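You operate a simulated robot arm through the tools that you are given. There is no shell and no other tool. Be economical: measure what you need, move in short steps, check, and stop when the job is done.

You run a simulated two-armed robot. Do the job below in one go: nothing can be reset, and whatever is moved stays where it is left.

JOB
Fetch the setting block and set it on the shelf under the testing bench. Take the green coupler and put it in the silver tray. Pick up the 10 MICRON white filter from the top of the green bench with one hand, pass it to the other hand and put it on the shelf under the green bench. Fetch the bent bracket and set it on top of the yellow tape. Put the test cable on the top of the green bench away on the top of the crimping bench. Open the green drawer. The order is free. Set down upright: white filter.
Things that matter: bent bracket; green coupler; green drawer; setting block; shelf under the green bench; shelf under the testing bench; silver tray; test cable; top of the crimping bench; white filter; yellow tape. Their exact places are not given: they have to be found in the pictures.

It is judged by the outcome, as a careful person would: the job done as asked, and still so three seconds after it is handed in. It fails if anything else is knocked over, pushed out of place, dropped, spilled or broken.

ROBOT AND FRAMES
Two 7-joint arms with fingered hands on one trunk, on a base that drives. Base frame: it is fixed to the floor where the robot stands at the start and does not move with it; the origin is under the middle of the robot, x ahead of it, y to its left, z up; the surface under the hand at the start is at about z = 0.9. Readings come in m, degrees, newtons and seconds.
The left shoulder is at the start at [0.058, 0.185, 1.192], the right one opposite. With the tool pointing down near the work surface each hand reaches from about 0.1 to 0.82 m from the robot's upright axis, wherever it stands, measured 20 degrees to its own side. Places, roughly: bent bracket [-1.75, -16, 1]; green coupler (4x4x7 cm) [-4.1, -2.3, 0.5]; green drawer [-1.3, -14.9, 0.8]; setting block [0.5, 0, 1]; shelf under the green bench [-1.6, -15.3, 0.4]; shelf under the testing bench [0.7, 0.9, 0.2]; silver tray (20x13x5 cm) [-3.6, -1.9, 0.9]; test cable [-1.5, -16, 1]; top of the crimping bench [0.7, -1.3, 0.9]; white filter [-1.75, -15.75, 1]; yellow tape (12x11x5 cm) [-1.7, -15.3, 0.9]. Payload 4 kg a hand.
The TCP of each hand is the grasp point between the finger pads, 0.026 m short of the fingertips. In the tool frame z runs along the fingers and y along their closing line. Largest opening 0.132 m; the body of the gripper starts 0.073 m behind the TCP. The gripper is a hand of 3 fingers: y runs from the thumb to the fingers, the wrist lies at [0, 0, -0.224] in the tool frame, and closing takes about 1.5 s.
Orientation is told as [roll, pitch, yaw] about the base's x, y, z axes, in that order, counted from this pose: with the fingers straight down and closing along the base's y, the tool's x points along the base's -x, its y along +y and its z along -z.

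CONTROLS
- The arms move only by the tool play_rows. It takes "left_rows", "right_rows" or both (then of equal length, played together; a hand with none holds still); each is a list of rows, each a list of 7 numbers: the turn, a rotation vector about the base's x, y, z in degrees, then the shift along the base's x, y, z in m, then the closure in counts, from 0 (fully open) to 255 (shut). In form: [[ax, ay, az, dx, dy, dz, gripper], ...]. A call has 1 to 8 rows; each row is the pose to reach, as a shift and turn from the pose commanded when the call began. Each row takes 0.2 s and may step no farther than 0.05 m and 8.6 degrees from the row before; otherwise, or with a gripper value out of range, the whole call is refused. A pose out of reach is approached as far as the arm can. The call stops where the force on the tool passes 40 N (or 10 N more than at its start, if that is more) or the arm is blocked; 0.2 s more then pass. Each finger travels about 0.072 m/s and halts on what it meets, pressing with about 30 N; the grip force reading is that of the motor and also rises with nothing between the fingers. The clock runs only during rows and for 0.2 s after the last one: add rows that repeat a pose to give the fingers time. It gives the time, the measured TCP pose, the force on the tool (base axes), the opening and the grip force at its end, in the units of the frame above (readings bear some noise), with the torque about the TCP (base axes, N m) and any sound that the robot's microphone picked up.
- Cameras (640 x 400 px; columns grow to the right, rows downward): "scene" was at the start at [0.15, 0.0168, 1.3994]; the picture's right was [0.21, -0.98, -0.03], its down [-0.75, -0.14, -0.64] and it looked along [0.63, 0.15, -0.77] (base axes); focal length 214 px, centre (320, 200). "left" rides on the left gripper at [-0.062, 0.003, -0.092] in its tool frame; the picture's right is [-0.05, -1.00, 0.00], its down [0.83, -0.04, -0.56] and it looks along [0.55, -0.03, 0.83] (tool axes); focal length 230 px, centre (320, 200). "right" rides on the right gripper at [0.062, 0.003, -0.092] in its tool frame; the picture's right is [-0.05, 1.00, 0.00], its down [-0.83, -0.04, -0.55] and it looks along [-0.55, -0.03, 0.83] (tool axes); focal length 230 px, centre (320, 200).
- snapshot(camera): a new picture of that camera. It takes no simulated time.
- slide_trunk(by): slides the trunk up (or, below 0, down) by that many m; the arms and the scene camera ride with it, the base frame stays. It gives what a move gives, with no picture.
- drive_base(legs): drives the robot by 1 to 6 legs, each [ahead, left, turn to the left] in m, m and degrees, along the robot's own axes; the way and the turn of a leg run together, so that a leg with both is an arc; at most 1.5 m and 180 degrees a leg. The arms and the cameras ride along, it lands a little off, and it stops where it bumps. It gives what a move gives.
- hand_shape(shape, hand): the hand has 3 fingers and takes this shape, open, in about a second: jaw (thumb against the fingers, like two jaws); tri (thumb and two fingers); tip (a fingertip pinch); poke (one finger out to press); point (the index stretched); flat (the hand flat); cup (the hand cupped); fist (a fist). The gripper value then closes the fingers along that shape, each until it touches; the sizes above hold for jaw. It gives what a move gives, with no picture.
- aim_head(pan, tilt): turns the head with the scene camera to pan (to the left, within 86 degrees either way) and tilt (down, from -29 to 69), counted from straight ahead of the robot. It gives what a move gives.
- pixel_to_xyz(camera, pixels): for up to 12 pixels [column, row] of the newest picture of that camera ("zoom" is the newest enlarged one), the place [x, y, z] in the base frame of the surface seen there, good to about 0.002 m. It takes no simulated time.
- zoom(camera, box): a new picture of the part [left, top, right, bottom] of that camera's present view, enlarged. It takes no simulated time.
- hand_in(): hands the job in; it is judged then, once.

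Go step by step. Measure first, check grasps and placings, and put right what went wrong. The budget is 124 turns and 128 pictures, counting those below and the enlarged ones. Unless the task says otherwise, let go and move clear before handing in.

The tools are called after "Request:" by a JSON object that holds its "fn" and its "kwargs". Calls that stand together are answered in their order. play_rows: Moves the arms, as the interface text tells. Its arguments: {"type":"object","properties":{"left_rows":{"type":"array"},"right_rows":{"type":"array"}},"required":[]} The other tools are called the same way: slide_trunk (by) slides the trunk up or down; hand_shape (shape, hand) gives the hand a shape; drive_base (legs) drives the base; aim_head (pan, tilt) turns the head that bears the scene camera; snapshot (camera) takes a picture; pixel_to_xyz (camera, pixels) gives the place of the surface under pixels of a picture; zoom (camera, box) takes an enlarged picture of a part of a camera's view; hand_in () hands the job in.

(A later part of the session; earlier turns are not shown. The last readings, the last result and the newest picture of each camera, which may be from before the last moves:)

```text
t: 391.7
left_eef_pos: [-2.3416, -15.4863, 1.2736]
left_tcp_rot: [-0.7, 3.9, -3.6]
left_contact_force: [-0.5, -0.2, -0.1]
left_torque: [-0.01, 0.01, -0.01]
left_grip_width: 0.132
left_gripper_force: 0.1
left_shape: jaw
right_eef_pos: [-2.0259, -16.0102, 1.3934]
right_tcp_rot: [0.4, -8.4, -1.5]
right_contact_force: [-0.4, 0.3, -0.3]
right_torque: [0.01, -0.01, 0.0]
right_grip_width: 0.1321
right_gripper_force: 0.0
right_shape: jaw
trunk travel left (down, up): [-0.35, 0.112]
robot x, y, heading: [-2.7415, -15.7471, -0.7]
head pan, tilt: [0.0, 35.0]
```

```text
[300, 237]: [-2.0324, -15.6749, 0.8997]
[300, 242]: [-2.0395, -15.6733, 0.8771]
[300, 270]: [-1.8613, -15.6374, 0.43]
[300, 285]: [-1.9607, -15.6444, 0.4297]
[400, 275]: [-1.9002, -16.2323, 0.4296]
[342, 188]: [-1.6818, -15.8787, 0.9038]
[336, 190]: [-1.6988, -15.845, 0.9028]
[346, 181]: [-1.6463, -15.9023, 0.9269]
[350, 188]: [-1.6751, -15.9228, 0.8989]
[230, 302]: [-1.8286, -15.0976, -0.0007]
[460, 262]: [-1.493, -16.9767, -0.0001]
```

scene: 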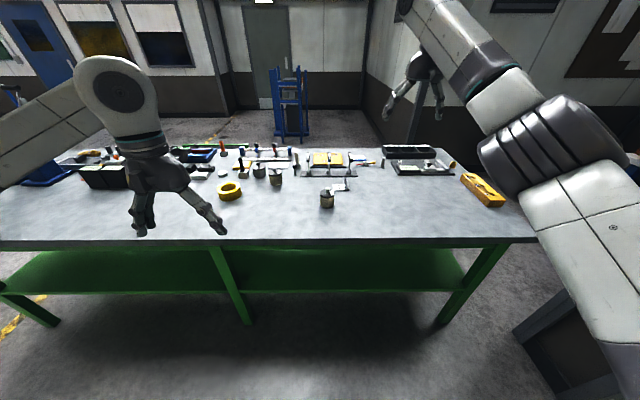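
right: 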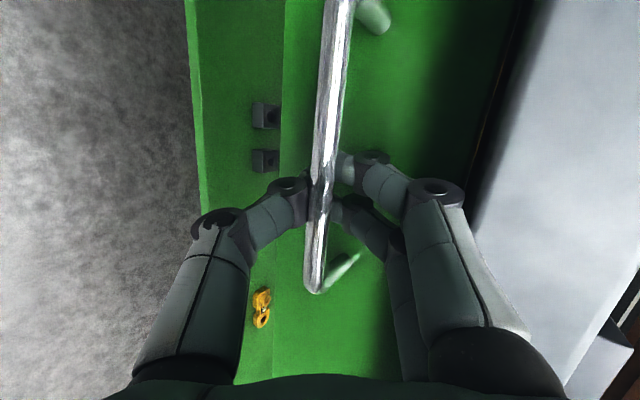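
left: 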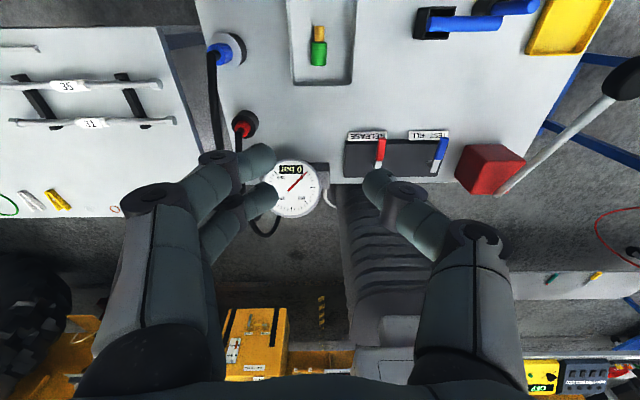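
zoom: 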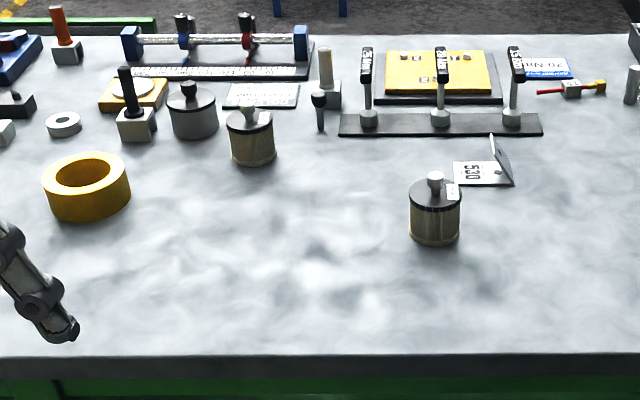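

The filter is at (−1.815, −15.79), knob top ≈1.0. The bracket's base is at ≈(−1.68, −15.87) with an upright leg at y≈−15.905, and the tape centre is ≈(−1.742, −15.303), top 0.947. I'll move in close, bringing the right hand over the bracket.

Request:
{"fn": "drive_base", "kwargs": {"legs": [[0.37, 0.03, 0.7]]}}

Request:
{"fn": "slide_trunk", "kwargs": {"by": -0.1}}

Request:
{"fn": "play_rows", "kwargs": {"right_rows": [[0, 2, 0, -0.003, 0.013, -0.035, 90], [0, 4, 0, -0.006, 0.026, -0.07, 90], [0, 6, 0, -0.009, 0.039, -0.105, 90], [0, 8.2, 0, -0.012, 0.052, -0.14, 90], [0, 8.2, 0, -0.016, 0.065, -0.17, 90]]}}

Request:
{"fn": "snapshot", "kwargs": {"camera": "right"}}

```text
t: 394.1
left_eef_pos: [-1.9778, -15.4503, 1.2741]
left_tcp_rot: [-0.5, 3.9, -2.9]
left_contact_force: [-1.1, -1.0, 0.6]
left_torque: [0.02, 0.0, 0.04]
left_grip_width: 0.1319
left_gripper_force: 0.1
left_shape: jaw
right_eef_pos: [-1.6545, -15.9712, 1.3943]
right_tcp_rot: [0.3, -8.3, -0.9]
right_contact_force: [0.8, 0.2, 0.6]
right_torque: [-0.05, -0.02, -0.03]
right_grip_width: 0.1319
right_gripper_force: 0.1
right_shape: jaw
trunk travel left (down, up): [-0.35, 0.112]
robot x, y, heading: [-2.3701, -15.718, 0.1]
head pan, tilt: [0.0, 35.0]
```

```text
t: 395.4
left_eef_pos: [-1.977, -15.4524, 1.174]
left_tcp_rot: [-0.6, 3.9, -2.8]
left_contact_force: [-0.5, -0.3, 0.5]
left_torque: [-0.01, 0.01, -0.01]
left_grip_width: 0.1319
left_gripper_force: 0.0
left_shape: jaw
right_eef_pos: [-1.653, -15.9706, 1.2934]
right_tcp_rot: [0.4, -8.2, -0.7]
right_contact_force: [0.3, 0.1, -0.1]
right_torque: [-0.01, 0.0, -0.02]
right_grip_width: 0.1319
right_gripper_force: 0.1
right_shape: jaw
trunk travel left (down, up): [-0.25, 0.212]
robot x, y, heading: [-2.3708, -15.7178, 0.3]
head pan, tilt: [0.0, 35.0]
```

```text
t: 396.6
left_eef_pos: [-1.9775, -15.4512, 1.1725]
left_tcp_rot: [-0.5, 3.9, -2.8]
left_contact_force: [-0.7, 1.0, 0.2]
left_torque: [0.0, -0.01, 0.01]
left_grip_width: 0.132
left_gripper_force: 0.1
left_shape: jaw
right_eef_pos: [-1.6687, -15.9045, 1.1237]
right_tcp_rot: [0.1, -0.1, -0.9]
right_contact_force: [-0.7, 1.0, -0.3]
right_torque: [0.0, 0.02, 0.01]
right_grip_width: 0.086
right_gripper_force: 0.0
right_shape: jaw
trunk travel left (down, up): [-0.25, 0.212]
robot x, y, heading: [-2.3718, -15.718, 0.6]
head pan, tilt: [0.0, 35.0]
```

```text
34 pictures are left
```

right: 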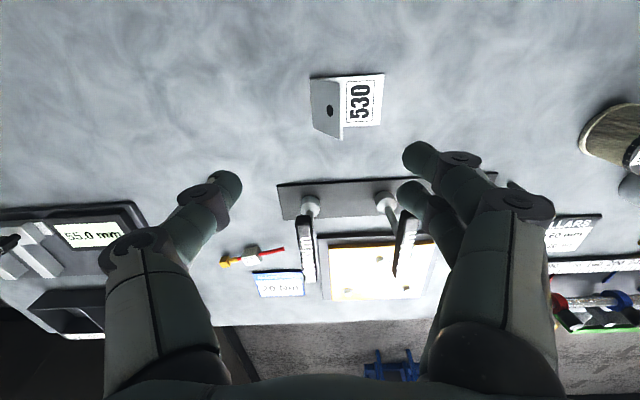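

The bracket is at (345,103), its upright leg on the left (south) side. Zooming in for exact geometry.

Request:
{"fn": "zoom", "kwargs": {"camera": "right", "box": [290, 55, 410, 155]}}

Request:
{"fn": "pixel_to_xyz", "kwargs": {"camera": "zoom", "pixels": [[130, 130], [145, 290], [255, 140], [275, 330], [480, 95], [485, 285], [200, 300], [180, 200], [245, 200], [120, 110], [400, 190]]}}

```text
4.00 times, centred on (350, 105) of right
```

zoom: 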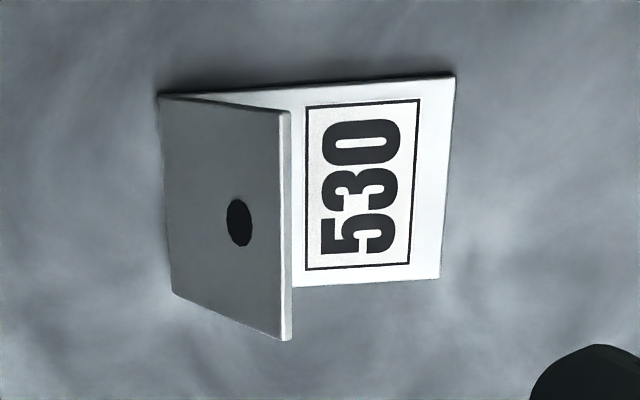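

```text
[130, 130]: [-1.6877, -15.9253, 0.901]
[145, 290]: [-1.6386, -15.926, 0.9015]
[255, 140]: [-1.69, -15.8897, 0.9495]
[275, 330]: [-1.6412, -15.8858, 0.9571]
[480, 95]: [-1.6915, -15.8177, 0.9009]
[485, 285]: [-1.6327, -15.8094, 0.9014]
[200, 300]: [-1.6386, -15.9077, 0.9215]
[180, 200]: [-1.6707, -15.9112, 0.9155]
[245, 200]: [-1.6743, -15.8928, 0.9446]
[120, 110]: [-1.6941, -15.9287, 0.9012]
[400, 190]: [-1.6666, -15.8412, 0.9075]
```

The leg leans ~32° inward over a 9.7×5.5 cm base, so I'll pinch it with the hand rolled to match. I'm going to a pre-grasp 10 cm up along the leg's line.

Request:
{"fn": "play_rows", "kwargs": {"right_rows": [[-6.5, 0, 0, 0.001, 0.015, 0, 150], [-13, 0, 0, 0.002, 0.03, -0.02, 197], [-19.5, 0, 0, 0.003, 0.045, -0.04, 197], [-26, 0, 0, 0.003, 0.06, -0.065, 197], [-32.3, 0, 0, 0.003, 0.071, -0.086, 197]]}}

Request:
{"fn": "snapshot", "kwargs": {"camera": "right"}}

Request:
{"fn": "zoom", "kwargs": {"camera": "scene", "box": [280, 180, 480, 330]}}

```text
t: 397.8
left_eef_pos: [-1.9751, -15.4502, 1.1738]
left_tcp_rot: [-0.7, 3.9, -2.8]
left_contact_force: [0.2, 0.0, 0.7]
left_torque: [0.01, 0.04, 0.0]
left_grip_width: 0.1317
left_gripper_force: 0.0
left_shape: jaw
right_eef_pos: [-1.6665, -15.8342, 1.0378]
right_tcp_rot: [-32.3, -0.5, -0.7]
right_contact_force: [0.5, 0.3, 0.2]
right_torque: [0.02, 0.0, 0.02]
right_grip_width: 0.0303
right_gripper_force: 0.0
right_shape: jaw
trunk travel left (down, up): [-0.25, 0.212]
robot x, y, heading: [-2.371, -15.7184, 0.3]
head pan, tilt: [0.0, 35.0]
```

```text
32 pictures are left
```

right: 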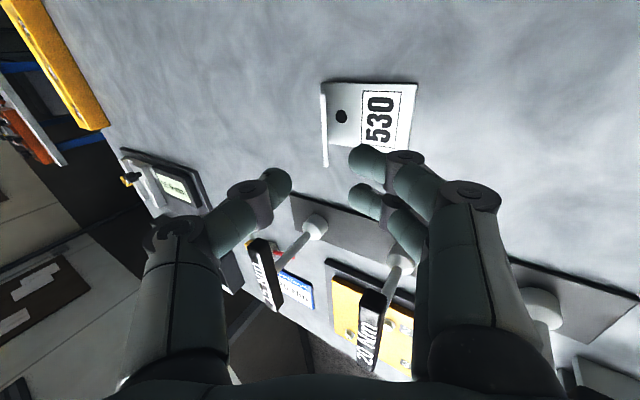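

```text
2.67 times, centred on (380, 255) of scene
```

zoom: 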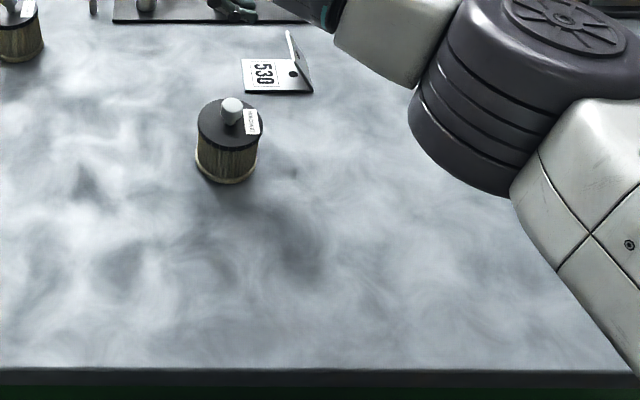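

The leg is exactly edge-on at x≈323, midway between thumb and fingers. I'll advance 10 cm along the line and close.

Request:
{"fn": "play_rows", "kwargs": {"right_rows": [[0, 0, 0, 0, -0.018, -0.028, 197], [0, 0, 0, 0, -0.036, -0.056, 197], [0, 0, 0, 0, -0.0535, -0.0845, 197], [0, 0, 0, 0, -0.0535, -0.0845, 255], [0, 0, 0, 0, -0.0535, -0.0845, 255], [0, 0, 0, 0, -0.0535, -0.0845, 255], [0, 0, 0, 0, -0.0535, -0.0845, 255]]}}

Request:
{"fn": "snapshot", "kwargs": {"camera": "right"}}

```text
t: 399.4
left_eef_pos: [-1.9776, -15.4505, 1.173]
left_tcp_rot: [-0.6, 4.0, -2.9]
left_contact_force: [-0.3, 0.5, 0.3]
left_torque: [-0.02, 0.0, -0.01]
left_grip_width: 0.1321
left_gripper_force: 0.1
left_shape: jaw
right_eef_pos: [-1.6665, -15.8881, 0.9516]
right_tcp_rot: [-32.1, -0.6, -0.7]
right_contact_force: [-0.2, 0.1, -0.3]
right_torque: [0.02, 0.0, -0.01]
right_grip_width: 0.0001
right_gripper_force: 29.8
right_shape: jaw
trunk travel left (down, up): [-0.25, 0.212]
robot x, y, heading: [-2.371, -15.7196, 0.3]
head pan, tilt: [0.0, 35.0]
```

```text
30 pictures are left
```

right: 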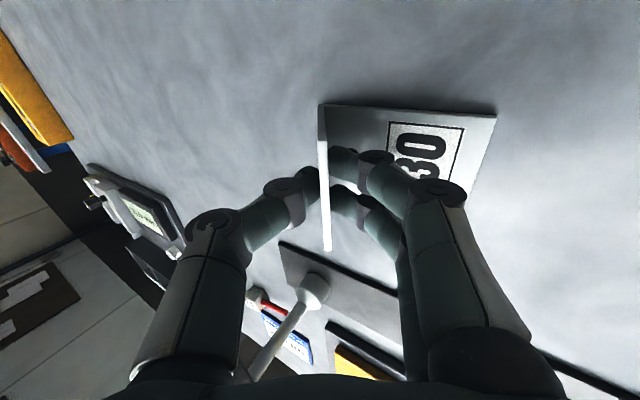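

The leg is between thumb and fingers. I'll lift 6 cm and check.

Request:
{"fn": "play_rows", "kwargs": {"right_rows": [[0, 0, 0, 0, 0, 0.02, 255], [0, 0, 0, 0, 0, 0.05, 255], [0, 0, 0, -0.01, 0.0, 0.09, 255], [0, 0, 0, -0.03, 0.0, 0.13, 255], [0, 0, 0, -0.05, 0.0, 0.16, 255]]}}

Request:
{"fn": "snapshot", "kwargs": {"camera": "right"}}

```text
t: 400.6
left_eef_pos: [-1.9776, -15.4527, 1.1737]
left_tcp_rot: [-0.7, 3.9, -2.8]
left_contact_force: [-0.2, 0.8, -0.6]
left_torque: [-0.01, 0.0, 0.02]
left_grip_width: 0.1319
left_gripper_force: 0.0
left_shape: jaw
right_eef_pos: [-1.7168, -15.8879, 1.1122]
right_tcp_rot: [-32.0, -0.3, -0.6]
right_contact_force: [0.0, -0.1, -3.3]
right_torque: [-0.02, -0.04, 0.03]
right_grip_width: 0.0001
right_gripper_force: 30.0
right_shape: jaw
trunk travel left (down, up): [-0.25, 0.212]
robot x, y, heading: [-2.3713, -15.7182, 0.1]
head pan, tilt: [0.0, 35.0]
```

```text
29 pictures are left
```

right: 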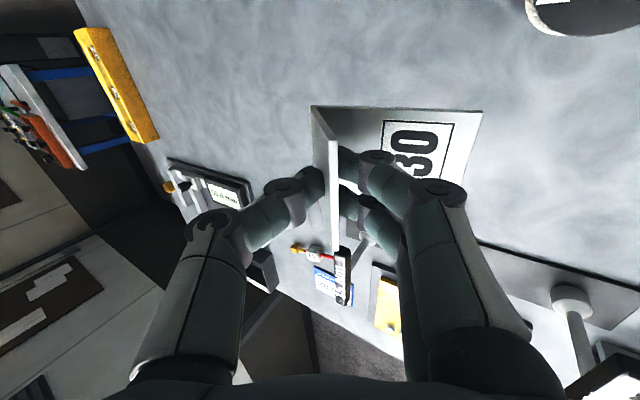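

The bracket is held and lifted. I'll strafe 0.56 m north to the tape.

Request:
{"fn": "drive_base", "kwargs": {"legs": [[0, 0.56, 0]]}}

Request:
{"fn": "aim_head", "kwargs": {"pan": -15, "tilt": 42}}

Request:
{"fn": "snapshot", "kwargs": {"camera": "scene"}}

Request:
{"fn": "snapshot", "kwargs": {"camera": "right"}}

```text
t: 403.8
left_eef_pos: [-1.9801, -14.8916, 1.1728]
left_tcp_rot: [-0.6, 4.0, -2.8]
left_contact_force: [0.5, 0.6, -0.3]
left_torque: [0.01, 0.02, -0.02]
left_grip_width: 0.132
left_gripper_force: 0.0
left_shape: jaw
right_eef_pos: [-1.7183, -15.3269, 1.1116]
right_tcp_rot: [-32.1, -0.5, -0.5]
right_contact_force: [-0.2, 0.2, -3.6]
right_torque: [0.01, -0.01, 0.0]
right_grip_width: 0.0
right_gripper_force: 30.3
right_shape: jaw
trunk travel left (down, up): [-0.25, 0.212]
robot x, y, heading: [-2.3744, -15.1607, 0.5]
head pan, tilt: [0.0, 35.0]
```

```text
t: 404.6
left_eef_pos: [-1.9802, -14.8912, 1.1742]
left_tcp_rot: [-0.6, 4.0, -2.7]
left_contact_force: [-0.1, 0.0, -0.2]
left_torque: [0.01, -0.02, -0.02]
left_grip_width: 0.1319
left_gripper_force: 0.1
left_shape: jaw
right_eef_pos: [-1.719, -15.3276, 1.1126]
right_tcp_rot: [-32.1, -0.3, -0.5]
right_contact_force: [0.7, -0.6, -2.2]
right_torque: [-0.02, -0.02, 0.01]
right_grip_width: 0.0
right_gripper_force: 30.3
right_shape: jaw
trunk travel left (down, up): [-0.25, 0.212]
robot x, y, heading: [-2.3746, -15.1569, 0.4]
head pan, tilt: [-15.0, 42.0]
```

```text
28 pictures are left
```

scene: 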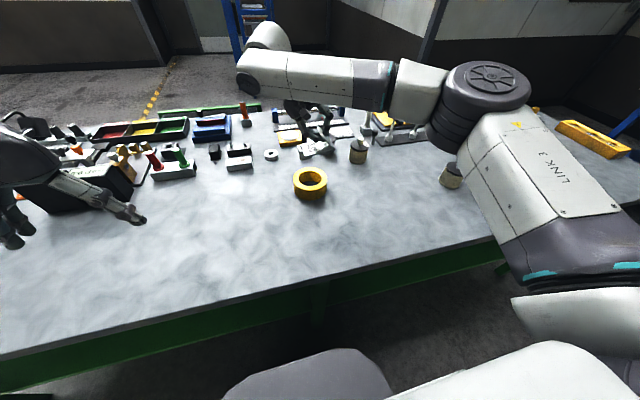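

```text
27 pictures are left
```

right: 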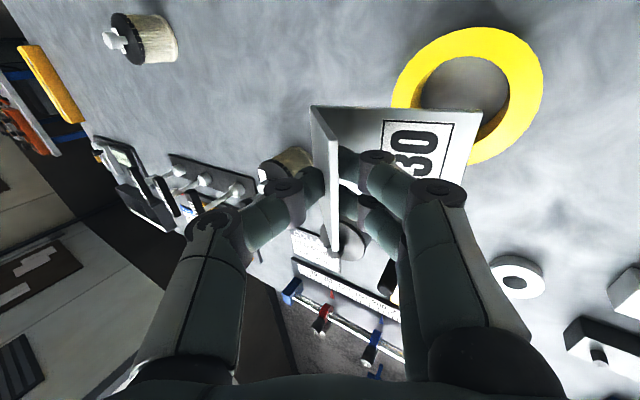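

The tape ring is clearly visible. I'll measure its rim and the bracket's base corners.

Request:
{"fn": "pixel_to_xyz", "kwargs": {"camera": "right", "pixels": [[455, 33], [540, 85], [398, 90], [490, 155], [530, 125], [420, 50], [478, 115], [460, 185], [345, 108], [515, 45], [505, 110]]}}

```text
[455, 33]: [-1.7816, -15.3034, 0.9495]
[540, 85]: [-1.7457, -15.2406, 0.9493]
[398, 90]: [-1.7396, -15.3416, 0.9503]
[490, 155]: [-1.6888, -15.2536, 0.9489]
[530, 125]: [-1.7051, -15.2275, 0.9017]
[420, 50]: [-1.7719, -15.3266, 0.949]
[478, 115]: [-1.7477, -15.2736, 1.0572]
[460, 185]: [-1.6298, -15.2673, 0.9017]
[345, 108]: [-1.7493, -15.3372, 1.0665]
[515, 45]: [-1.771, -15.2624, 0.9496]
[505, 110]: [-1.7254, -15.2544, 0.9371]
```

Ring centre ≈(−1.732, −15.293), top 0.9495; the bracket base's centre needs to shift by (−0.010, +0.019). I'll align, lower gently onto the tape, and check.

Request:
{"fn": "play_rows", "kwargs": {"right_rows": [[0, 0, 0, -0.005, 0.01, 0, 255], [0, 0, 0, -0.01, 0.019, -0.02, 255], [0, 0, 0, -0.01, 0.019, -0.055, 255], [0, 0, 0, -0.01, 0.019, -0.085, 255], [0, 0, 0, -0.01, 0.019, -0.1, 255], [0, 0, 0, -0.01, 0.019, -0.107, 255], [0, 0, 0, -0.01, 0.019, -0.111, 255]]}}

Request:
{"fn": "snapshot", "kwargs": {"camera": "right"}}

```text
t: 406.2
left_eef_pos: [-1.9812, -14.8912, 1.1722]
left_tcp_rot: [-0.6, 3.9, -2.7]
left_contact_force: [0.2, -0.3, -1.0]
left_torque: [-0.02, 0.01, -0.02]
left_grip_width: 0.1321
left_gripper_force: 0.1
left_shape: jaw
right_eef_pos: [-1.7287, -15.3075, 1.0009]
right_tcp_rot: [-32.1, -0.5, -0.5]
right_contact_force: [0.2, -1.9, -1.2]
right_torque: [0.09, 0.02, 0.02]
right_grip_width: 0.0
right_gripper_force: 29.8
right_shape: jaw
trunk travel left (down, up): [-0.25, 0.212]
robot x, y, heading: [-2.3784, -15.1596, 0.4]
head pan, tilt: [-15.0, 42.0]
```

```text
26 pictures are left
```

right: 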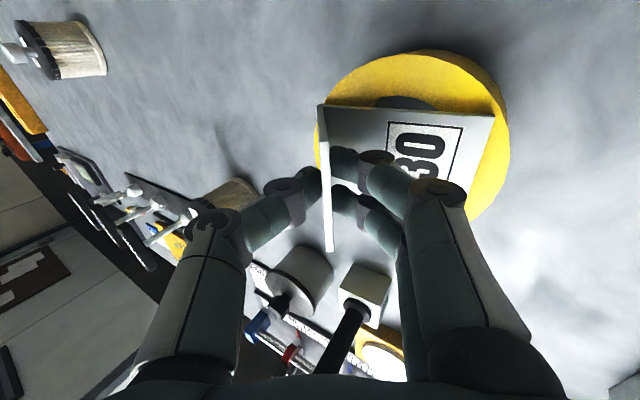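

The base spans the ring well. I'll open the fingers just enough and withdraw along the leg's line.

Request:
{"fn": "play_rows", "kwargs": {"right_rows": [[0, 0, 0, 0, 0, -0.001, 240], [0, 0, 0, 0, 0, -0.001, 205], [0, 0, 0, 0, 0, -0.001, 200], [0, 0, 0, 0, 0, -0.001, 200], [0, 0, 0, 0, 0.011, 0.016, 200], [0, 0, 0, 0, 0.027, 0.042, 200], [0, 0, 0, 0, 0.05, 0.08, 200], [0, 0, 0, 0, 0.05, 0.12, 200]]}}

Request:
{"fn": "snapshot", "kwargs": {"camera": "right"}}

```text
t: 408.0
left_eef_pos: [-1.9814, -14.8919, 1.1742]
left_tcp_rot: [-0.6, 3.9, -2.7]
left_contact_force: [-0.3, 1.0, 0.3]
left_torque: [0.01, 0.01, 0.01]
left_grip_width: 0.1319
left_gripper_force: 0.1
left_shape: jaw
right_eef_pos: [-1.7286, -15.2572, 1.1235]
right_tcp_rot: [-32.1, -0.4, -0.5]
right_contact_force: [-0.3, -0.4, -0.2]
right_torque: [0.01, 0.02, 0.0]
right_grip_width: 0.0283
right_gripper_force: 0.0
right_shape: jaw
trunk travel left (down, up): [-0.25, 0.212]
robot x, y, heading: [-2.373, -15.1571, 0.2]
head pan, tilt: [-15.0, 42.0]
```

```text
25 pictures are left
```

right: 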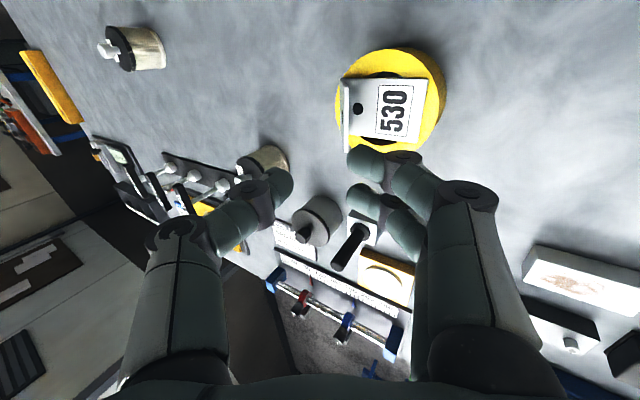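

The bracket sits squarely on the tape. Next is the filter: I'll raise and unroll the right hand, then move so the filter is in front of both arms.

Request:
{"fn": "play_rows", "kwargs": {"right_rows": [[8, 0, 0, 0, 0, 0.03, 110], [16, 0, 0, 0, 0, 0.06, 110], [24, 0, 0, 0, 0, 0.08, 110], [32, 0, 0, 0, 0, 0.08, 110]]}}

Request:
{"fn": "drive_base", "kwargs": {"legs": [[-0.04, -0.763, 0]]}}

Request:
{"fn": "aim_head", "kwargs": {"pan": 10, "tilt": 42}}

Request:
{"fn": "zoom", "kwargs": {"camera": "scene", "box": [220, 110, 420, 250]}}

```text
t: 409.0
left_eef_pos: [-1.9811, -14.8915, 1.1735]
left_tcp_rot: [-0.5, 4.1, -2.7]
left_contact_force: [-0.4, -0.3, 0.3]
left_torque: [-0.01, 0.0, -0.05]
left_grip_width: 0.132
left_gripper_force: 0.0
left_shape: jaw
right_eef_pos: [-1.7295, -15.2594, 1.2023]
right_tcp_rot: [0.2, -0.1, -0.8]
right_contact_force: [0.1, -0.9, -0.2]
right_torque: [0.03, -0.01, 0.03]
right_grip_width: 0.0748
right_gripper_force: 0.0
right_shape: jaw
trunk travel left (down, up): [-0.25, 0.212]
robot x, y, heading: [-2.3713, -15.1586, 0.7]
head pan, tilt: [-15.0, 42.0]
```

```text
t: 413.1
left_eef_pos: [-2.0155, -15.6573, 1.1722]
left_tcp_rot: [-0.5, 3.9, -2.7]
left_contact_force: [0.5, 0.7, -0.3]
left_torque: [0.02, 0.0, -0.01]
left_grip_width: 0.1319
left_gripper_force: 0.0
left_shape: jaw
right_eef_pos: [-1.7617, -16.0249, 1.2016]
right_tcp_rot: [-0.1, -0.1, -0.7]
right_contact_force: [-0.2, -0.1, 0.3]
right_torque: [0.01, -0.02, 0.0]
right_grip_width: 0.0744
right_gripper_force: 0.1
right_shape: jaw
trunk travel left (down, up): [-0.25, 0.212]
robot x, y, heading: [-2.4093, -15.9255, 0.5]
head pan, tilt: [-15.0, 42.0]
```

```text
t: 414.0
left_eef_pos: [-2.0155, -15.6575, 1.173]
left_tcp_rot: [-0.6, 3.9, -2.8]
left_contact_force: [0.3, -0.6, -0.5]
left_torque: [-0.01, -0.01, -0.02]
left_grip_width: 0.1318
left_gripper_force: 0.1
left_shape: jaw
right_eef_pos: [-1.7636, -16.025, 1.2025]
right_tcp_rot: [-0.1, -0.1, -0.7]
right_contact_force: [-0.1, 0.2, 0.2]
right_torque: [-0.03, 0.01, -0.01]
right_grip_width: 0.0742
right_gripper_force: 0.0
right_shape: jaw
trunk travel left (down, up): [-0.25, 0.212]
robot x, y, heading: [-2.4055, -15.9236, 0.2]
head pan, tilt: [10.0, 42.0]
```

```text
2.86 times, centred on (320, 180) of scene
```

zoom: 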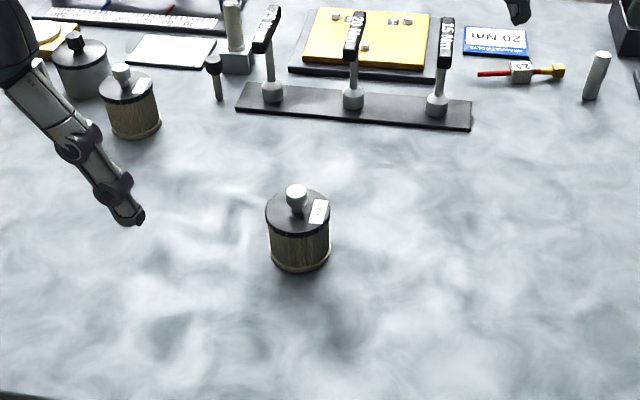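

I'll read the tags in close-up and measure the knob.

Request:
{"fn": "pixel_to_xyz", "kwargs": {"camera": "zoom", "pixels": [[297, 190], [297, 203], [288, 198], [306, 198], [298, 215], [268, 240], [328, 240], [298, 262]]}}

Request:
{"fn": "zoom", "kwargs": {"camera": "scene", "box": [300, 172, 328, 192]}}

Request:
{"fn": "zoom", "kwargs": {"camera": "scene", "box": [240, 128, 280, 156]}}

```text
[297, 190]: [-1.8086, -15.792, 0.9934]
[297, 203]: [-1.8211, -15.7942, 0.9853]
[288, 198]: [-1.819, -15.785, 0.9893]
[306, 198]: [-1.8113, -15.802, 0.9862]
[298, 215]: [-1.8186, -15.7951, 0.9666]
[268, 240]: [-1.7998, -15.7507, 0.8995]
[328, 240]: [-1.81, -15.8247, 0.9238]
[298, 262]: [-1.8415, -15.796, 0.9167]
```

```text
16.00 times, centred on (314, 182) of scene
```

zoom: 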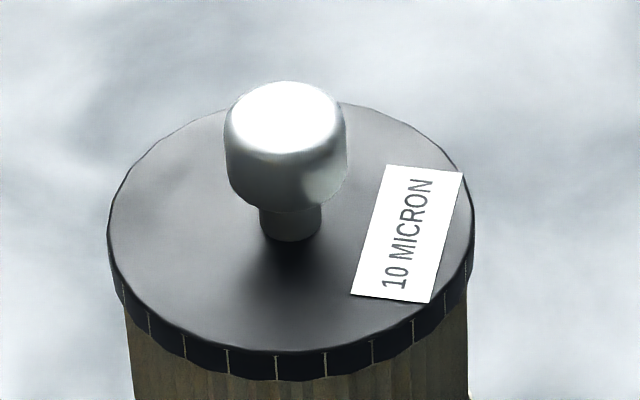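

```text
14.29 times, centred on (260, 142) of scene
```

zoom: 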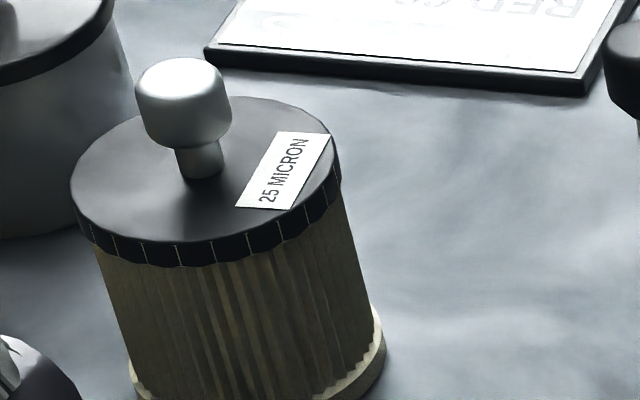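

It is the 10 MICRON filter; the other reads 25. I'll grasp its knob at (−1.811, −15.793) with the right hand from above.

Request:
{"fn": "play_rows", "kwargs": {"right_rows": [[0, 0, 0, -0.01, 0.046, 0, 150], [0, 0, 0, -0.02, 0.092, 0, 150], [0, 0, 0, -0.03, 0.138, 0, 150], [0, 0, 0, -0.04, 0.184, 0, 150], [0, 0, 0, -0.048, 0.23, 0, 150], [0, 0, 0, -0.048, 0.231, -0.04, 150], [0, 0, 0, -0.048, 0.231, -0.085, 150], [0, 0, 0, -0.048, 0.231, -0.13, 150]]}}

Request:
{"fn": "snapshot", "kwargs": {"camera": "right"}}

Request:
{"fn": "pixel_to_xyz", "kwargs": {"camera": "right", "pixels": [[320, 120], [320, 130], [325, 125], [315, 140]]}}

```text
t: 415.8
left_eef_pos: [-2.0148, -15.6575, 1.1722]
left_tcp_rot: [-0.7, 4.0, -2.8]
left_contact_force: [-0.5, 0.1, 0.4]
left_torque: [0.01, 0.0, -0.04]
left_grip_width: 0.1319
left_gripper_force: 0.1
left_shape: jaw
right_eef_pos: [-1.8121, -15.792, 1.071]
right_tcp_rot: [-0.1, -0.1, -0.7]
right_contact_force: [-0.7, -0.8, -0.3]
right_torque: [-0.02, -0.01, 0.01]
right_grip_width: 0.055
right_gripper_force: 0.1
right_shape: jaw
trunk travel left (down, up): [-0.25, 0.212]
robot x, y, heading: [-2.4079, -15.9257, 0.0]
head pan, tilt: [10.0, 42.0]
```

```text
21 pictures are left
```

right: 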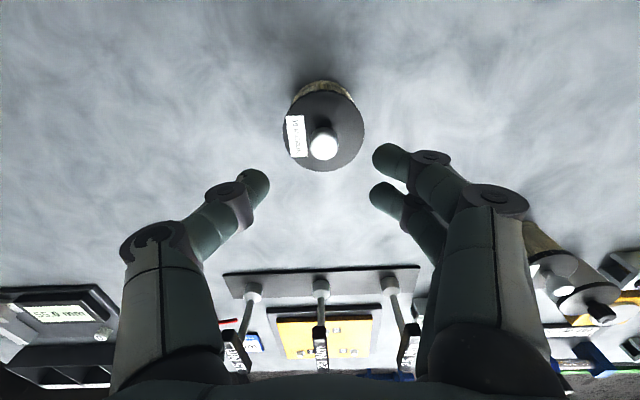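

```text
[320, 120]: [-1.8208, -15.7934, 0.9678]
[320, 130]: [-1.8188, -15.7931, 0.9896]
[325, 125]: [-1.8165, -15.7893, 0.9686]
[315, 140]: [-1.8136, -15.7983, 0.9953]
```

The knob at (323,145) is centred. I'll descend, close on it, and lift 4 cm.

Request:
{"fn": "play_rows", "kwargs": {"right_rows": [[0, 0, 0, 0.001, 0, -0.035, 150], [0, 0, 0, 0.001, 0, -0.074, 150], [0, 0, 0, 0.001, 0, -0.074, 220], [0, 0, 0, 0.001, 0, -0.074, 255], [0, 0, 0, 0.001, 0, -0.074, 255], [0, 0, 0, 0.001, 0, -0.074, 255], [0, 0, 0, 0.001, 0, -0.055, 255], [0, 0, 0, 0.001, 0, -0.034, 255]]}}

Request:
{"fn": "snapshot", "kwargs": {"camera": "right"}}

```text
t: 417.6
left_eef_pos: [-2.0159, -15.6575, 1.1735]
left_tcp_rot: [-0.6, 3.9, -2.7]
left_contact_force: [-0.4, -0.7, 0.4]
left_torque: [0.0, -0.01, -0.01]
left_grip_width: 0.1319
left_gripper_force: 0.2
left_shape: jaw
right_eef_pos: [-1.8095, -15.7938, 1.0375]
right_tcp_rot: [-0.2, -0.3, -0.7]
right_contact_force: [0.3, 0.6, -1.2]
right_torque: [-0.01, -0.03, -0.01]
right_grip_width: 0.0121
right_gripper_force: 29.5
right_shape: jaw
trunk travel left (down, up): [-0.25, 0.212]
robot x, y, heading: [-2.4069, -15.9252, 0.4]
head pan, tilt: [10.0, 42.0]
```

```text
20 pictures are left
```

right: 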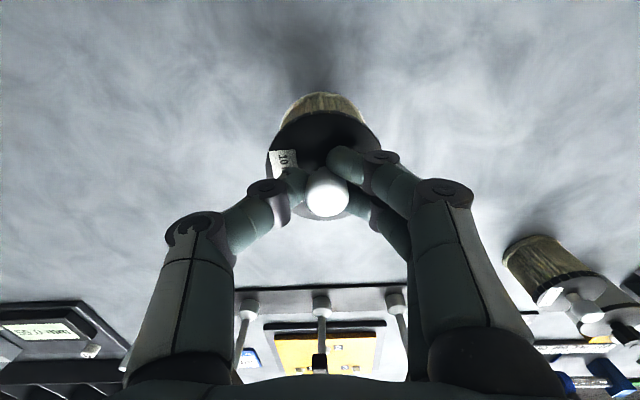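

The knob grip works, but the left hand's camera block would foul the right hand in a handover. Swapping roles is cleaner: I'll set the filter back, let the left hand lift it by the knob, and have the right take the body from behind.

Request:
{"fn": "play_rows", "kwargs": {"right_rows": [[0, 0, 0, 0, 0, -0.022, 255], [0, 0, 0, 0, 0, -0.041, 255], [0, 0, 0, 0, 0, -0.041, 200], [0, 0, 0, 0, 0, -0.041, 150], [0, 0, 0, 0, 0, -0.041, 150], [0, 0, 0, 0, 0, 0.0, 150], [0, 0, 0, 0, 0, 0.04, 150], [0, 0, 0, 0, 0, 0.08, 150]]}}

Request:
{"fn": "play_rows", "kwargs": {"left_rows": [[0, 0, 0, 0, 0, 0, 150], [0, 0, 0, 0, 0, 0, 150], [0, -1, 0, 0.034, -0.023, 0, 150], [0, -2, 0, 0.068, -0.046, 0, 150], [0, -3, 0, 0.102, -0.069, 0, 150], [0, -4, 0, 0.137, -0.092, 0, 150], [0, -4, 0, 0.172, -0.115, 0, 150], [0, -4, 0, 0.206, -0.1365, 0, 150]], "right_rows": [[0, 0, 0, -0.01, -0.04, 0.02, 100], [0, 0, 0, -0.025, -0.08, 0.03, 100], [0, 0, 0, -0.04, -0.12, 0.03, 60], [0, 0, 0, -0.06, -0.16, 0.03, 60], [0, 0, 0, -0.08, -0.2, 0.03, 60], [0, 0, 0, -0.1, -0.24, 0.03, 60], [0, 0, 0, -0.12, -0.28, 0.03, 60], [0, 0, 0, -0.12, -0.28, 0.03, 60]]}}

Request:
{"fn": "snapshot", "kwargs": {"camera": "left"}}

```text
t: 419.4
left_eef_pos: [-2.0158, -15.658, 1.1737]
left_tcp_rot: [-0.6, 3.9, -2.7]
left_contact_force: [-1.2, 0.4, 0.2]
left_torque: [0.0, -0.05, -0.02]
left_grip_width: 0.1318
left_gripper_force: 0.0
left_shape: jaw
right_eef_pos: [-1.8109, -15.7929, 1.1177]
right_tcp_rot: [-0.1, 0.0, -0.7]
right_contact_force: [-0.9, -0.2, 0.6]
right_torque: [0.0, -0.02, -0.02]
right_grip_width: 0.0538
right_gripper_force: 0.0
right_shape: jaw
trunk travel left (down, up): [-0.25, 0.212]
robot x, y, heading: [-2.4091, -15.9221, 0.4]
head pan, tilt: [10.0, 42.0]
```

```text
t: 421.2
left_eef_pos: [-1.8073, -15.7944, 1.1719]
left_tcp_rot: [-0.4, 0.1, -2.7]
left_contact_force: [0.3, 0.2, 0.4]
left_torque: [0.01, 0.01, -0.02]
left_grip_width: 0.0548
left_gripper_force: 0.0
left_shape: jaw
right_eef_pos: [-1.9294, -16.0729, 1.1458]
right_tcp_rot: [-0.1, 0.0, -0.6]
right_contact_force: [1.2, 0.0, -0.1]
right_torque: [-0.04, 0.02, 0.0]
right_grip_width: 0.1006
right_gripper_force: 0.1
right_shape: jaw
trunk travel left (down, up): [-0.25, 0.212]
robot x, y, heading: [-2.4096, -15.9222, 0.4]
head pan, tilt: [10.0, 42.0]
```

```text
19 pictures are left
```

left: 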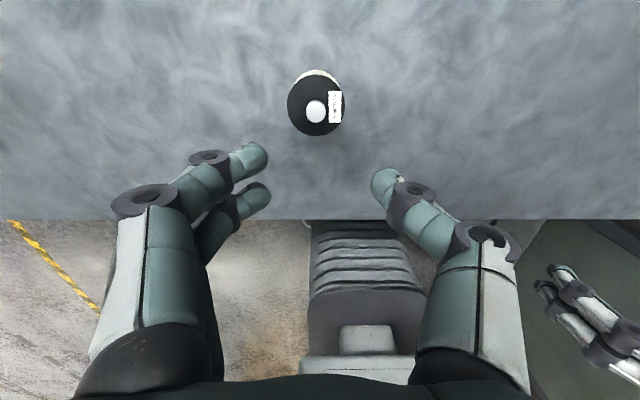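

The knob at (316,112) is centred under the left hand. I'll grasp and lift with the left, and bring the right hand to a tilted pre-grasp behind the filter.

Request:
{"fn": "play_rows", "kwargs": {"left_rows": [[0, 0, 0, -0.001, 0, -0.045, 150], [0, 0, 0, -0.002, 0, -0.09, 150], [0, 0, 0, -0.002, 0, -0.135, 150], [0, 0, 0, -0.002, 0, -0.1755, 150], [0, 0, 0, -0.002, 0, -0.1755, 255], [0, 0, 0, -0.002, 0, -0.1755, 255], [0, 0, 0, -0.002, 0, -0.1755, 255], [0, 0, 0, -0.002, 0, -0.1285, 255]]}}

Request:
{"fn": "play_rows", "kwargs": {"right_rows": [[1.4, -6.3, 3.4, -0.005, 0.03, -0.01, 80], [2.8, -12.7, 6.8, -0.005, 0.065, -0.02, 80], [4.2, -19, 10.2, 0.0, 0.1, -0.03, 80], [5.6, -25.3, 13.5, 0.005, 0.135, -0.04, 80], [7, -31.6, 16.9, 0.015, 0.17, -0.05, 80], [8.4, -38, 20.3, 0.025, 0.205, -0.065, 80], [9.8, -44.3, 23.7, 0.037, 0.24, -0.079, 80]]}}

Request:
{"fn": "snapshot", "kwargs": {"camera": "right"}}

Request:
{"fn": "snapshot", "kwargs": {"camera": "scene"}}

```text
t: 423.0
left_eef_pos: [-1.813, -15.7946, 1.0455]
left_tcp_rot: [-0.4, 0.0, -2.7]
left_contact_force: [-0.4, 0.3, -0.8]
left_torque: [0.0, 0.01, 0.01]
left_grip_width: 0.0117
left_gripper_force: 29.7
left_shape: jaw
right_eef_pos: [-1.93, -16.0736, 1.1485]
right_tcp_rot: [-0.1, -0.3, -0.7]
right_contact_force: [0.1, -0.1, 0.1]
right_torque: [-0.04, -0.04, 0.0]
right_grip_width: 0.1004
right_gripper_force: 0.0
right_shape: jaw
trunk travel left (down, up): [-0.25, 0.212]
robot x, y, heading: [-2.4056, -15.9268, 0.4]
head pan, tilt: [10.0, 42.0]
```

```text
t: 424.6
left_eef_pos: [-1.8128, -15.7939, 1.0426]
left_tcp_rot: [-0.5, 0.0, -2.7]
left_contact_force: [1.3, 0.3, -2.5]
left_torque: [-0.03, 0.0, -0.03]
left_grip_width: 0.0116
left_gripper_force: 30.0
left_shape: jaw
right_eef_pos: [-1.8933, -15.8325, 1.0681]
right_tcp_rot: [0.4, -45.1, 24.2]
right_contact_force: [0.0, 0.1, -0.7]
right_torque: [0.0, 0.0, 0.01]
right_grip_width: 0.0909
right_gripper_force: 0.0
right_shape: jaw
trunk travel left (down, up): [-0.25, 0.212]
robot x, y, heading: [-2.4115, -15.9236, 0.4]
head pan, tilt: [10.0, 42.0]
```

```text
18 pictures are left
```

right: 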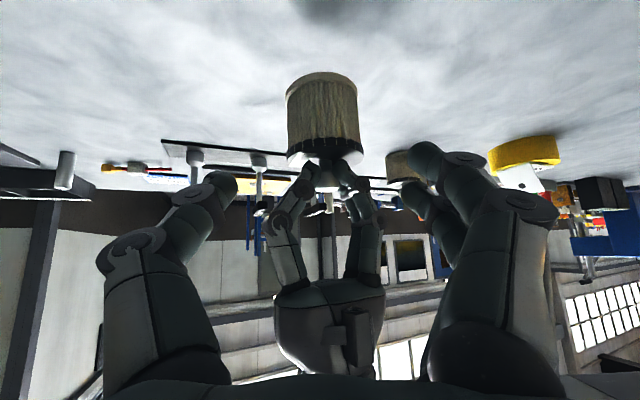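

```text
17 pictures are left
```

scene: 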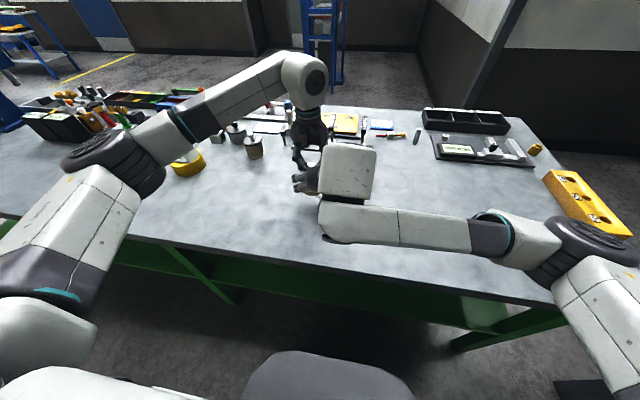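

The handover geometry is clear: the filter body hangs at (323,110). I'll slide the right hand in along its pointing line and close on the body.

Request:
{"fn": "play_rows", "kwargs": {"right_rows": [[0, 0, 0, 0.02, 0.0096, -0.0235, 80], [0, 0, 0, 0.04, 0.0192, -0.047, 80], [0, 0, 0, 0.06, 0.029, -0.07, 80], [0, 0, 0, 0.08, 0.0385, -0.094, 80], [0, 0, 0, 0.08, 0.0385, -0.094, 200], [0, 0, 0, 0.08, 0.0385, -0.094, 200], [0, 0, 0, 0.08, 0.0385, -0.094, 200], [0, 0, 0, 0.08, 0.0385, -0.094, 200]]}}

Request:
{"fn": "snapshot", "kwargs": {"camera": "right"}}

```text
t: 426.4
left_eef_pos: [-1.8111, -15.7935, 1.0443]
left_tcp_rot: [-0.5, -0.1, -2.8]
left_contact_force: [-0.6, -2.3, 0.5]
left_torque: [-0.04, 0.02, 0.0]
left_grip_width: 0.0119
left_gripper_force: 29.8
left_shape: jaw
right_eef_pos: [-1.812, -15.7961, 0.976]
right_tcp_rot: [0.6, -45.1, 24.0]
right_contact_force: [1.1, 1.3, 0.6]
right_torque: [-0.04, 0.01, -0.02]
right_grip_width: 0.0613
right_gripper_force: 30.2
right_shape: jaw
trunk travel left (down, up): [-0.25, 0.212]
robot x, y, heading: [-2.4055, -15.9253, 0.3]
head pan, tilt: [10.0, 42.0]
```

```text
16 pictures are left
```

right: 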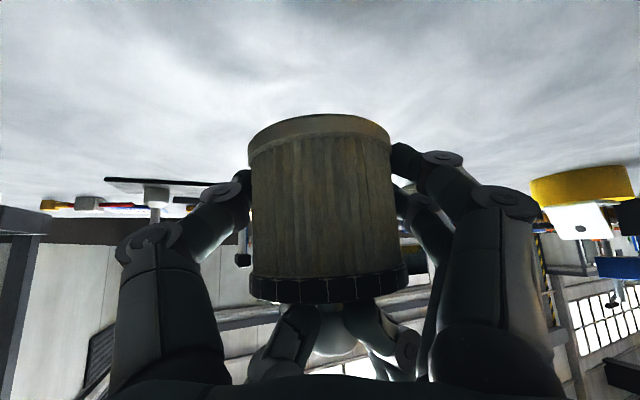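

The right hand holds the filter body (0.061 m, 30 N). I'll release with the left, rise clear, back away from the bench, lower the trunk, and bring the filter to the right-front, low.

Request:
{"fn": "play_rows", "kwargs": {"left_rows": [[0, 0, 0, 0, 0, 0, 200], [0, 0, 0, 0, 0, 0, 150], [0, 0, 0, 0, 0, 0, 130], [0, 0, 0, 0, 0, 0.03, 130], [0, 0, 0, 0, 0, 0.07, 130], [0, 0, 0, 0, 0, 0.11, 130], [0, 0, 0, 0, 0.02, 0.145, 130], [0, 0, 0, 0, 0.06, 0.16, 130]]}}

Request:
{"fn": "drive_base", "kwargs": {"legs": [[-0.45, 0.0, 0], [0, 0.2, 0]]}}

Request:
{"fn": "slide_trunk", "kwargs": {"by": -0.22}}

Request:
{"fn": "play_rows", "kwargs": {"right_rows": [[0, 0, -2, 0, -0.0375, -0.02, 200], [0, 0, -4, 0, -0.075, -0.04, 200], [0, 0, -6, 0, -0.1125, -0.06, 200], [0, 0, -8, 0, -0.15, -0.08, 200], [0, 0, -10, 0, -0.1875, -0.1, 200], [0, 0, -12, 0, -0.225, -0.12, 200], [0, 0, -14, 0, -0.2625, -0.14, 200], [0, 0, -16, 0, -0.3, -0.16, 200]]}}

Request:
{"fn": "play_rows", "kwargs": {"right_rows": [[0, 0, -2, 0.01, -0.04, -0.02, 200], [0, 0, -4, 0.02, -0.08, -0.04, 200], [0, 0, -6, 0.03, -0.12, -0.06, 200], [0, 0, -8, 0.04, -0.155, -0.085, 200]]}}

Request:
{"fn": "aim_head", "kwargs": {"pan": -20, "tilt": 40}}

Request:
{"fn": "snapshot", "kwargs": {"camera": "scene"}}

```text
t: 428.2
left_eef_pos: [-1.81, -15.7315, 1.2042]
left_tcp_rot: [-0.7, -0.1, -2.8]
left_contact_force: [-0.2, 0.2, 0.5]
left_torque: [0.0, 0.02, 0.01]
left_grip_width: 0.0641
left_gripper_force: 0.1
left_shape: jaw
right_eef_pos: [-1.813, -15.7946, 0.9756]
right_tcp_rot: [0.5, -45.1, 24.1]
right_contact_force: [-0.6, -0.7, 0.5]
right_torque: [0.02, 0.0, -0.01]
right_grip_width: 0.061
right_gripper_force: 30.4
right_shape: jaw
trunk travel left (down, up): [-0.25, 0.212]
robot x, y, heading: [-2.4082, -15.9216, 0.4]
head pan, tilt: [10.0, 42.0]
```

```text
t: 432.2
left_eef_pos: [-2.2624, -15.5403, 1.2035]
left_tcp_rot: [-0.4, -0.1, -2.8]
left_contact_force: [0.9, 0.9, -0.2]
left_torque: [-0.03, 0.0, -0.02]
left_grip_width: 0.0639
left_gripper_force: 0.1
left_shape: jaw
right_eef_pos: [-2.2632, -15.601, 0.9756]
right_tcp_rot: [0.6, -45.1, 23.8]
right_contact_force: [0.3, -0.2, -2.1]
right_torque: [-0.01, 0.02, -0.01]
right_grip_width: 0.0609
right_gripper_force: 30.3
right_shape: jaw
trunk travel left (down, up): [-0.25, 0.212]
robot x, y, heading: [-2.8603, -15.7286, 0.2]
head pan, tilt: [10.0, 42.0]
```

```text
t: 434.5
left_eef_pos: [-2.2642, -15.54, 0.9855]
left_tcp_rot: [-0.4, 0.0, -2.9]
left_contact_force: [0.9, -0.3, 0.3]
left_torque: [-0.01, 0.01, 0.03]
left_grip_width: 0.064
left_gripper_force: 0.1
left_shape: jaw
right_eef_pos: [-2.2639, -15.6013, 0.757]
right_tcp_rot: [0.5, -45.2, 23.7]
right_contact_force: [0.1, 0.0, -1.2]
right_torque: [0.0, 0.0, -0.01]
right_grip_width: 0.0611
right_gripper_force: 30.1
right_shape: jaw
trunk travel left (down, up): [-0.03, 0.432]
robot x, y, heading: [-2.8605, -15.7302, 0.2]
head pan, tilt: [10.0, 42.0]
```

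```text
t: 436.3
left_eef_pos: [-2.2621, -15.5402, 0.9838]
left_tcp_rot: [-0.5, -0.1, -2.9]
left_contact_force: [-0.2, 0.7, 0.4]
left_torque: [0.02, -0.03, -0.02]
left_grip_width: 0.0638
left_gripper_force: 0.0
left_shape: jaw
right_eef_pos: [-2.2662, -15.9014, 0.5941]
right_tcp_rot: [0.6, -45.2, 7.6]
right_contact_force: [0.0, -0.3, -2.0]
right_torque: [0.01, 0.0, -0.03]
right_grip_width: 0.0608
right_gripper_force: 29.4
right_shape: jaw
trunk travel left (down, up): [-0.03, 0.432]
robot x, y, heading: [-2.8609, -15.7274, 0.4]
head pan, tilt: [10.0, 42.0]
```

```text
t: 437.3
left_eef_pos: [-2.2624, -15.5395, 0.9839]
left_tcp_rot: [-0.4, 0.0, -2.9]
left_contact_force: [-0.1, -1.1, 0.2]
left_torque: [-0.03, 0.03, -0.04]
left_grip_width: 0.0641
left_gripper_force: 0.1
left_shape: jaw
right_eef_pos: [-2.225, -16.0559, 0.5097]
right_tcp_rot: [0.7, -45.2, -0.2]
right_contact_force: [-0.6, -0.2, -1.6]
right_torque: [0.0, -0.01, -0.02]
right_grip_width: 0.0611
right_gripper_force: 30.0
right_shape: jaw
trunk travel left (down, up): [-0.03, 0.432]
robot x, y, heading: [-2.859, -15.7256, 0.3]
head pan, tilt: [10.0, 42.0]
```

```text
t: 438.2
left_eef_pos: [-2.2635, -15.5395, 0.9832]
left_tcp_rot: [-0.4, 0.0, -2.9]
left_contact_force: [-0.3, 0.7, 0.6]
left_torque: [0.01, 0.01, -0.02]
left_grip_width: 0.0645
left_gripper_force: 0.1
left_shape: jaw
right_eef_pos: [-2.2247, -16.0546, 0.5106]
right_tcp_rot: [0.6, -45.0, -0.2]
right_contact_force: [-0.3, 0.1, -1.9]
right_torque: [-0.03, 0.02, 0.03]
right_grip_width: 0.0606
right_gripper_force: 30.1
right_shape: jaw
trunk travel left (down, up): [-0.03, 0.432]
robot x, y, heading: [-2.8589, -15.7279, 0.2]
head pan, tilt: [-20.0, 40.0]
```

```text
15 pictures are left
```

scene: 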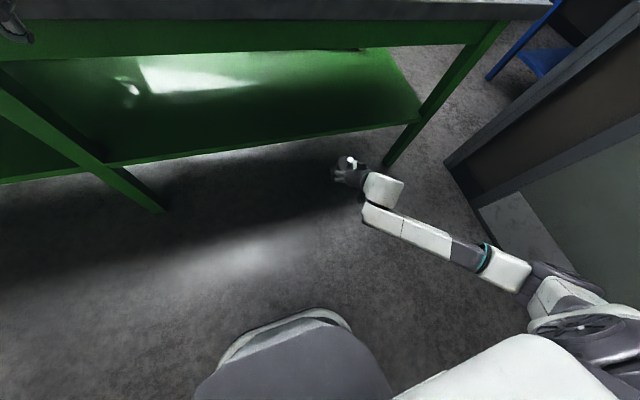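

The filter is upright in the right hand in front of the shelf. I'll measure the shelf's back edge and the leg.

Request:
{"fn": "pixel_to_xyz", "kwargs": {"camera": "scene", "pixels": [[330, 126], [250, 142], [410, 112], [330, 110], [385, 160], [440, 90], [300, 50], [350, 162]]}}

```text
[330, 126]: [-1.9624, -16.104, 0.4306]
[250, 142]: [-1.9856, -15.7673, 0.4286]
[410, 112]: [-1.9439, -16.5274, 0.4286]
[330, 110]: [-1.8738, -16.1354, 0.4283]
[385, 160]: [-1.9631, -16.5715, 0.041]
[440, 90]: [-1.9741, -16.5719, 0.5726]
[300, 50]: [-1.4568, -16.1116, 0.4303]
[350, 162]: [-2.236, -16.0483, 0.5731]
```

The shelf edge is at x≈−1.985, with the leg far off at y −16.57. I'll drive 0.31 m in, lower 5 cm onto the shelf, open, and withdraw along the hand's line.

Request:
{"fn": "drive_base", "kwargs": {"legs": [[0.31, 0, 0]]}}

Request:
{"fn": "play_rows", "kwargs": {"right_rows": [[0, 0, 0, 0, 0, -0.025, 200], [0, 0, 0, 0, 0, -0.042, 200], [0, 0, 0, 0, 0, -0.051, 200], [0, 0, 0, 0, 0, -0.051, 200]]}}

Request:
{"fn": "snapshot", "kwargs": {"camera": "right"}}

```text
t: 440.3
left_eef_pos: [-1.953, -15.538, 0.984]
left_tcp_rot: [-0.4, 0.0, -3.0]
left_contact_force: [-0.7, -0.4, -0.5]
left_torque: [0.03, 0.03, -0.03]
left_grip_width: 0.064
left_gripper_force: 0.0
left_shape: jaw
right_eef_pos: [-1.9148, -16.0544, 0.5097]
right_tcp_rot: [0.6, -45.1, -0.2]
right_contact_force: [0.8, -0.7, -1.8]
right_torque: [-0.02, 0.0, 0.02]
right_grip_width: 0.0612
right_gripper_force: 29.9
right_shape: jaw
trunk travel left (down, up): [-0.03, 0.432]
robot x, y, heading: [-2.5496, -15.7261, 0.1]
head pan, tilt: [-20.0, 40.0]
```

```text
t: 441.3
left_eef_pos: [-1.9536, -15.5394, 0.9842]
left_tcp_rot: [-0.4, -0.2, -3.0]
left_contact_force: [0.0, -0.4, 0.7]
left_torque: [0.01, 0.01, 0.03]
left_grip_width: 0.0642
left_gripper_force: 0.1
left_shape: jaw
right_eef_pos: [-1.9144, -16.0524, 0.4614]
right_tcp_rot: [0.6, -45.2, -0.2]
right_contact_force: [-0.1, 0.3, 2.0]
right_torque: [0.14, 0.01, 0.02]
right_grip_width: 0.0608
right_gripper_force: 30.5
right_shape: jaw
trunk travel left (down, up): [-0.03, 0.432]
robot x, y, heading: [-2.5506, -15.7284, 0.3]
head pan, tilt: [-20.0, 40.0]
```

```text
14 pictures are left
```

right: 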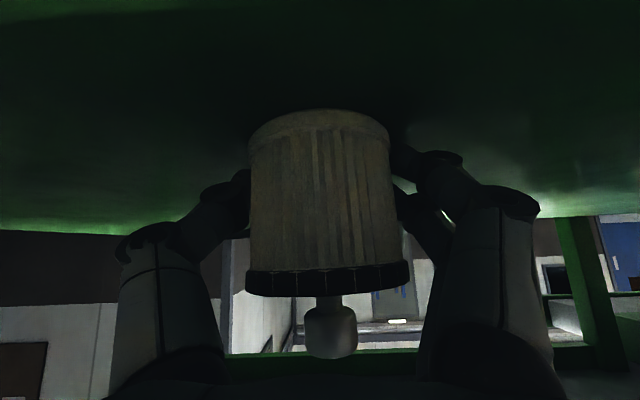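

It touches the shelf (force +2 N). I'll open, withdraw along the line, back off, and look.

Request:
{"fn": "play_rows", "kwargs": {"right_rows": [[0, 0, 0, 0, 0, 0, 160], [0, 0, 0, 0, 0, 0, 110], [0, 0, 0, 0, 0, 0, 90], [0, 0, 0, 0, 0, 0, 90], [0, 0, 0, -0.02, 0, 0.014, 90], [0, 0, 0, -0.055, 0, 0.03, 90], [0, 0, 0, -0.095, 0, 0.05, 90], [0, 0, 0, -0.135, 0, 0.06, 90]]}}

Request:
{"fn": "drive_base", "kwargs": {"legs": [[-0.4, 0, 0]]}}

Request:
{"fn": "zoom", "kwargs": {"camera": "scene", "box": [200, 20, 520, 220]}}

```text
t: 443.1
left_eef_pos: [-1.9548, -15.5385, 0.9844]
left_tcp_rot: [-0.4, -0.1, -3.0]
left_contact_force: [0.6, -0.1, 0.7]
left_torque: [0.01, -0.04, 0.01]
left_grip_width: 0.0642
left_gripper_force: 0.0
left_shape: jaw
right_eef_pos: [-2.0509, -16.0556, 0.5181]
right_tcp_rot: [0.5, -45.2, -0.2]
right_contact_force: [0.0, 0.5, -0.1]
right_torque: [0.02, -0.05, -0.03]
right_grip_width: 0.085
right_gripper_force: 0.1
right_shape: jaw
trunk travel left (down, up): [-0.03, 0.432]
robot x, y, heading: [-2.5514, -15.7226, 0.0]
head pan, tilt: [-20.0, 40.0]
```

```text
t: 445.6
left_eef_pos: [-2.3547, -15.5401, 0.9852]
left_tcp_rot: [-0.4, -0.1, -3.0]
left_contact_force: [-0.2, -0.5, -0.2]
left_torque: [-0.02, -0.07, 0.0]
left_grip_width: 0.0641
left_gripper_force: 0.0
left_shape: jaw
right_eef_pos: [-2.4496, -16.0559, 0.5191]
right_tcp_rot: [0.6, -45.2, -0.2]
right_contact_force: [-0.4, 0.4, 1.0]
right_torque: [0.03, -0.03, 0.01]
right_grip_width: 0.085
right_gripper_force: 0.1
right_shape: jaw
trunk travel left (down, up): [-0.03, 0.432]
robot x, y, heading: [-2.951, -15.7288, 0.4]
head pan, tilt: [-20.0, 40.0]
```

```text
2.00 times, centred on (360, 120) of scene
```

zoom: 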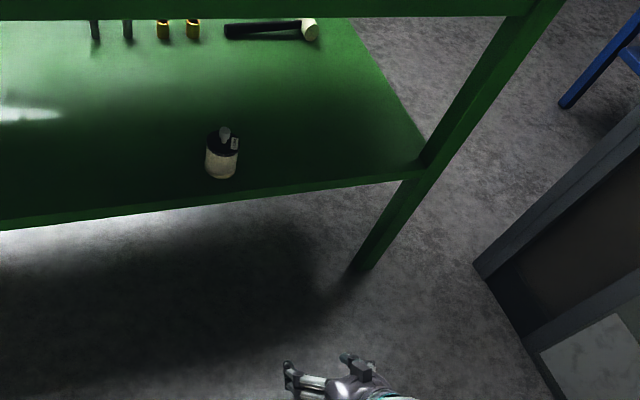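

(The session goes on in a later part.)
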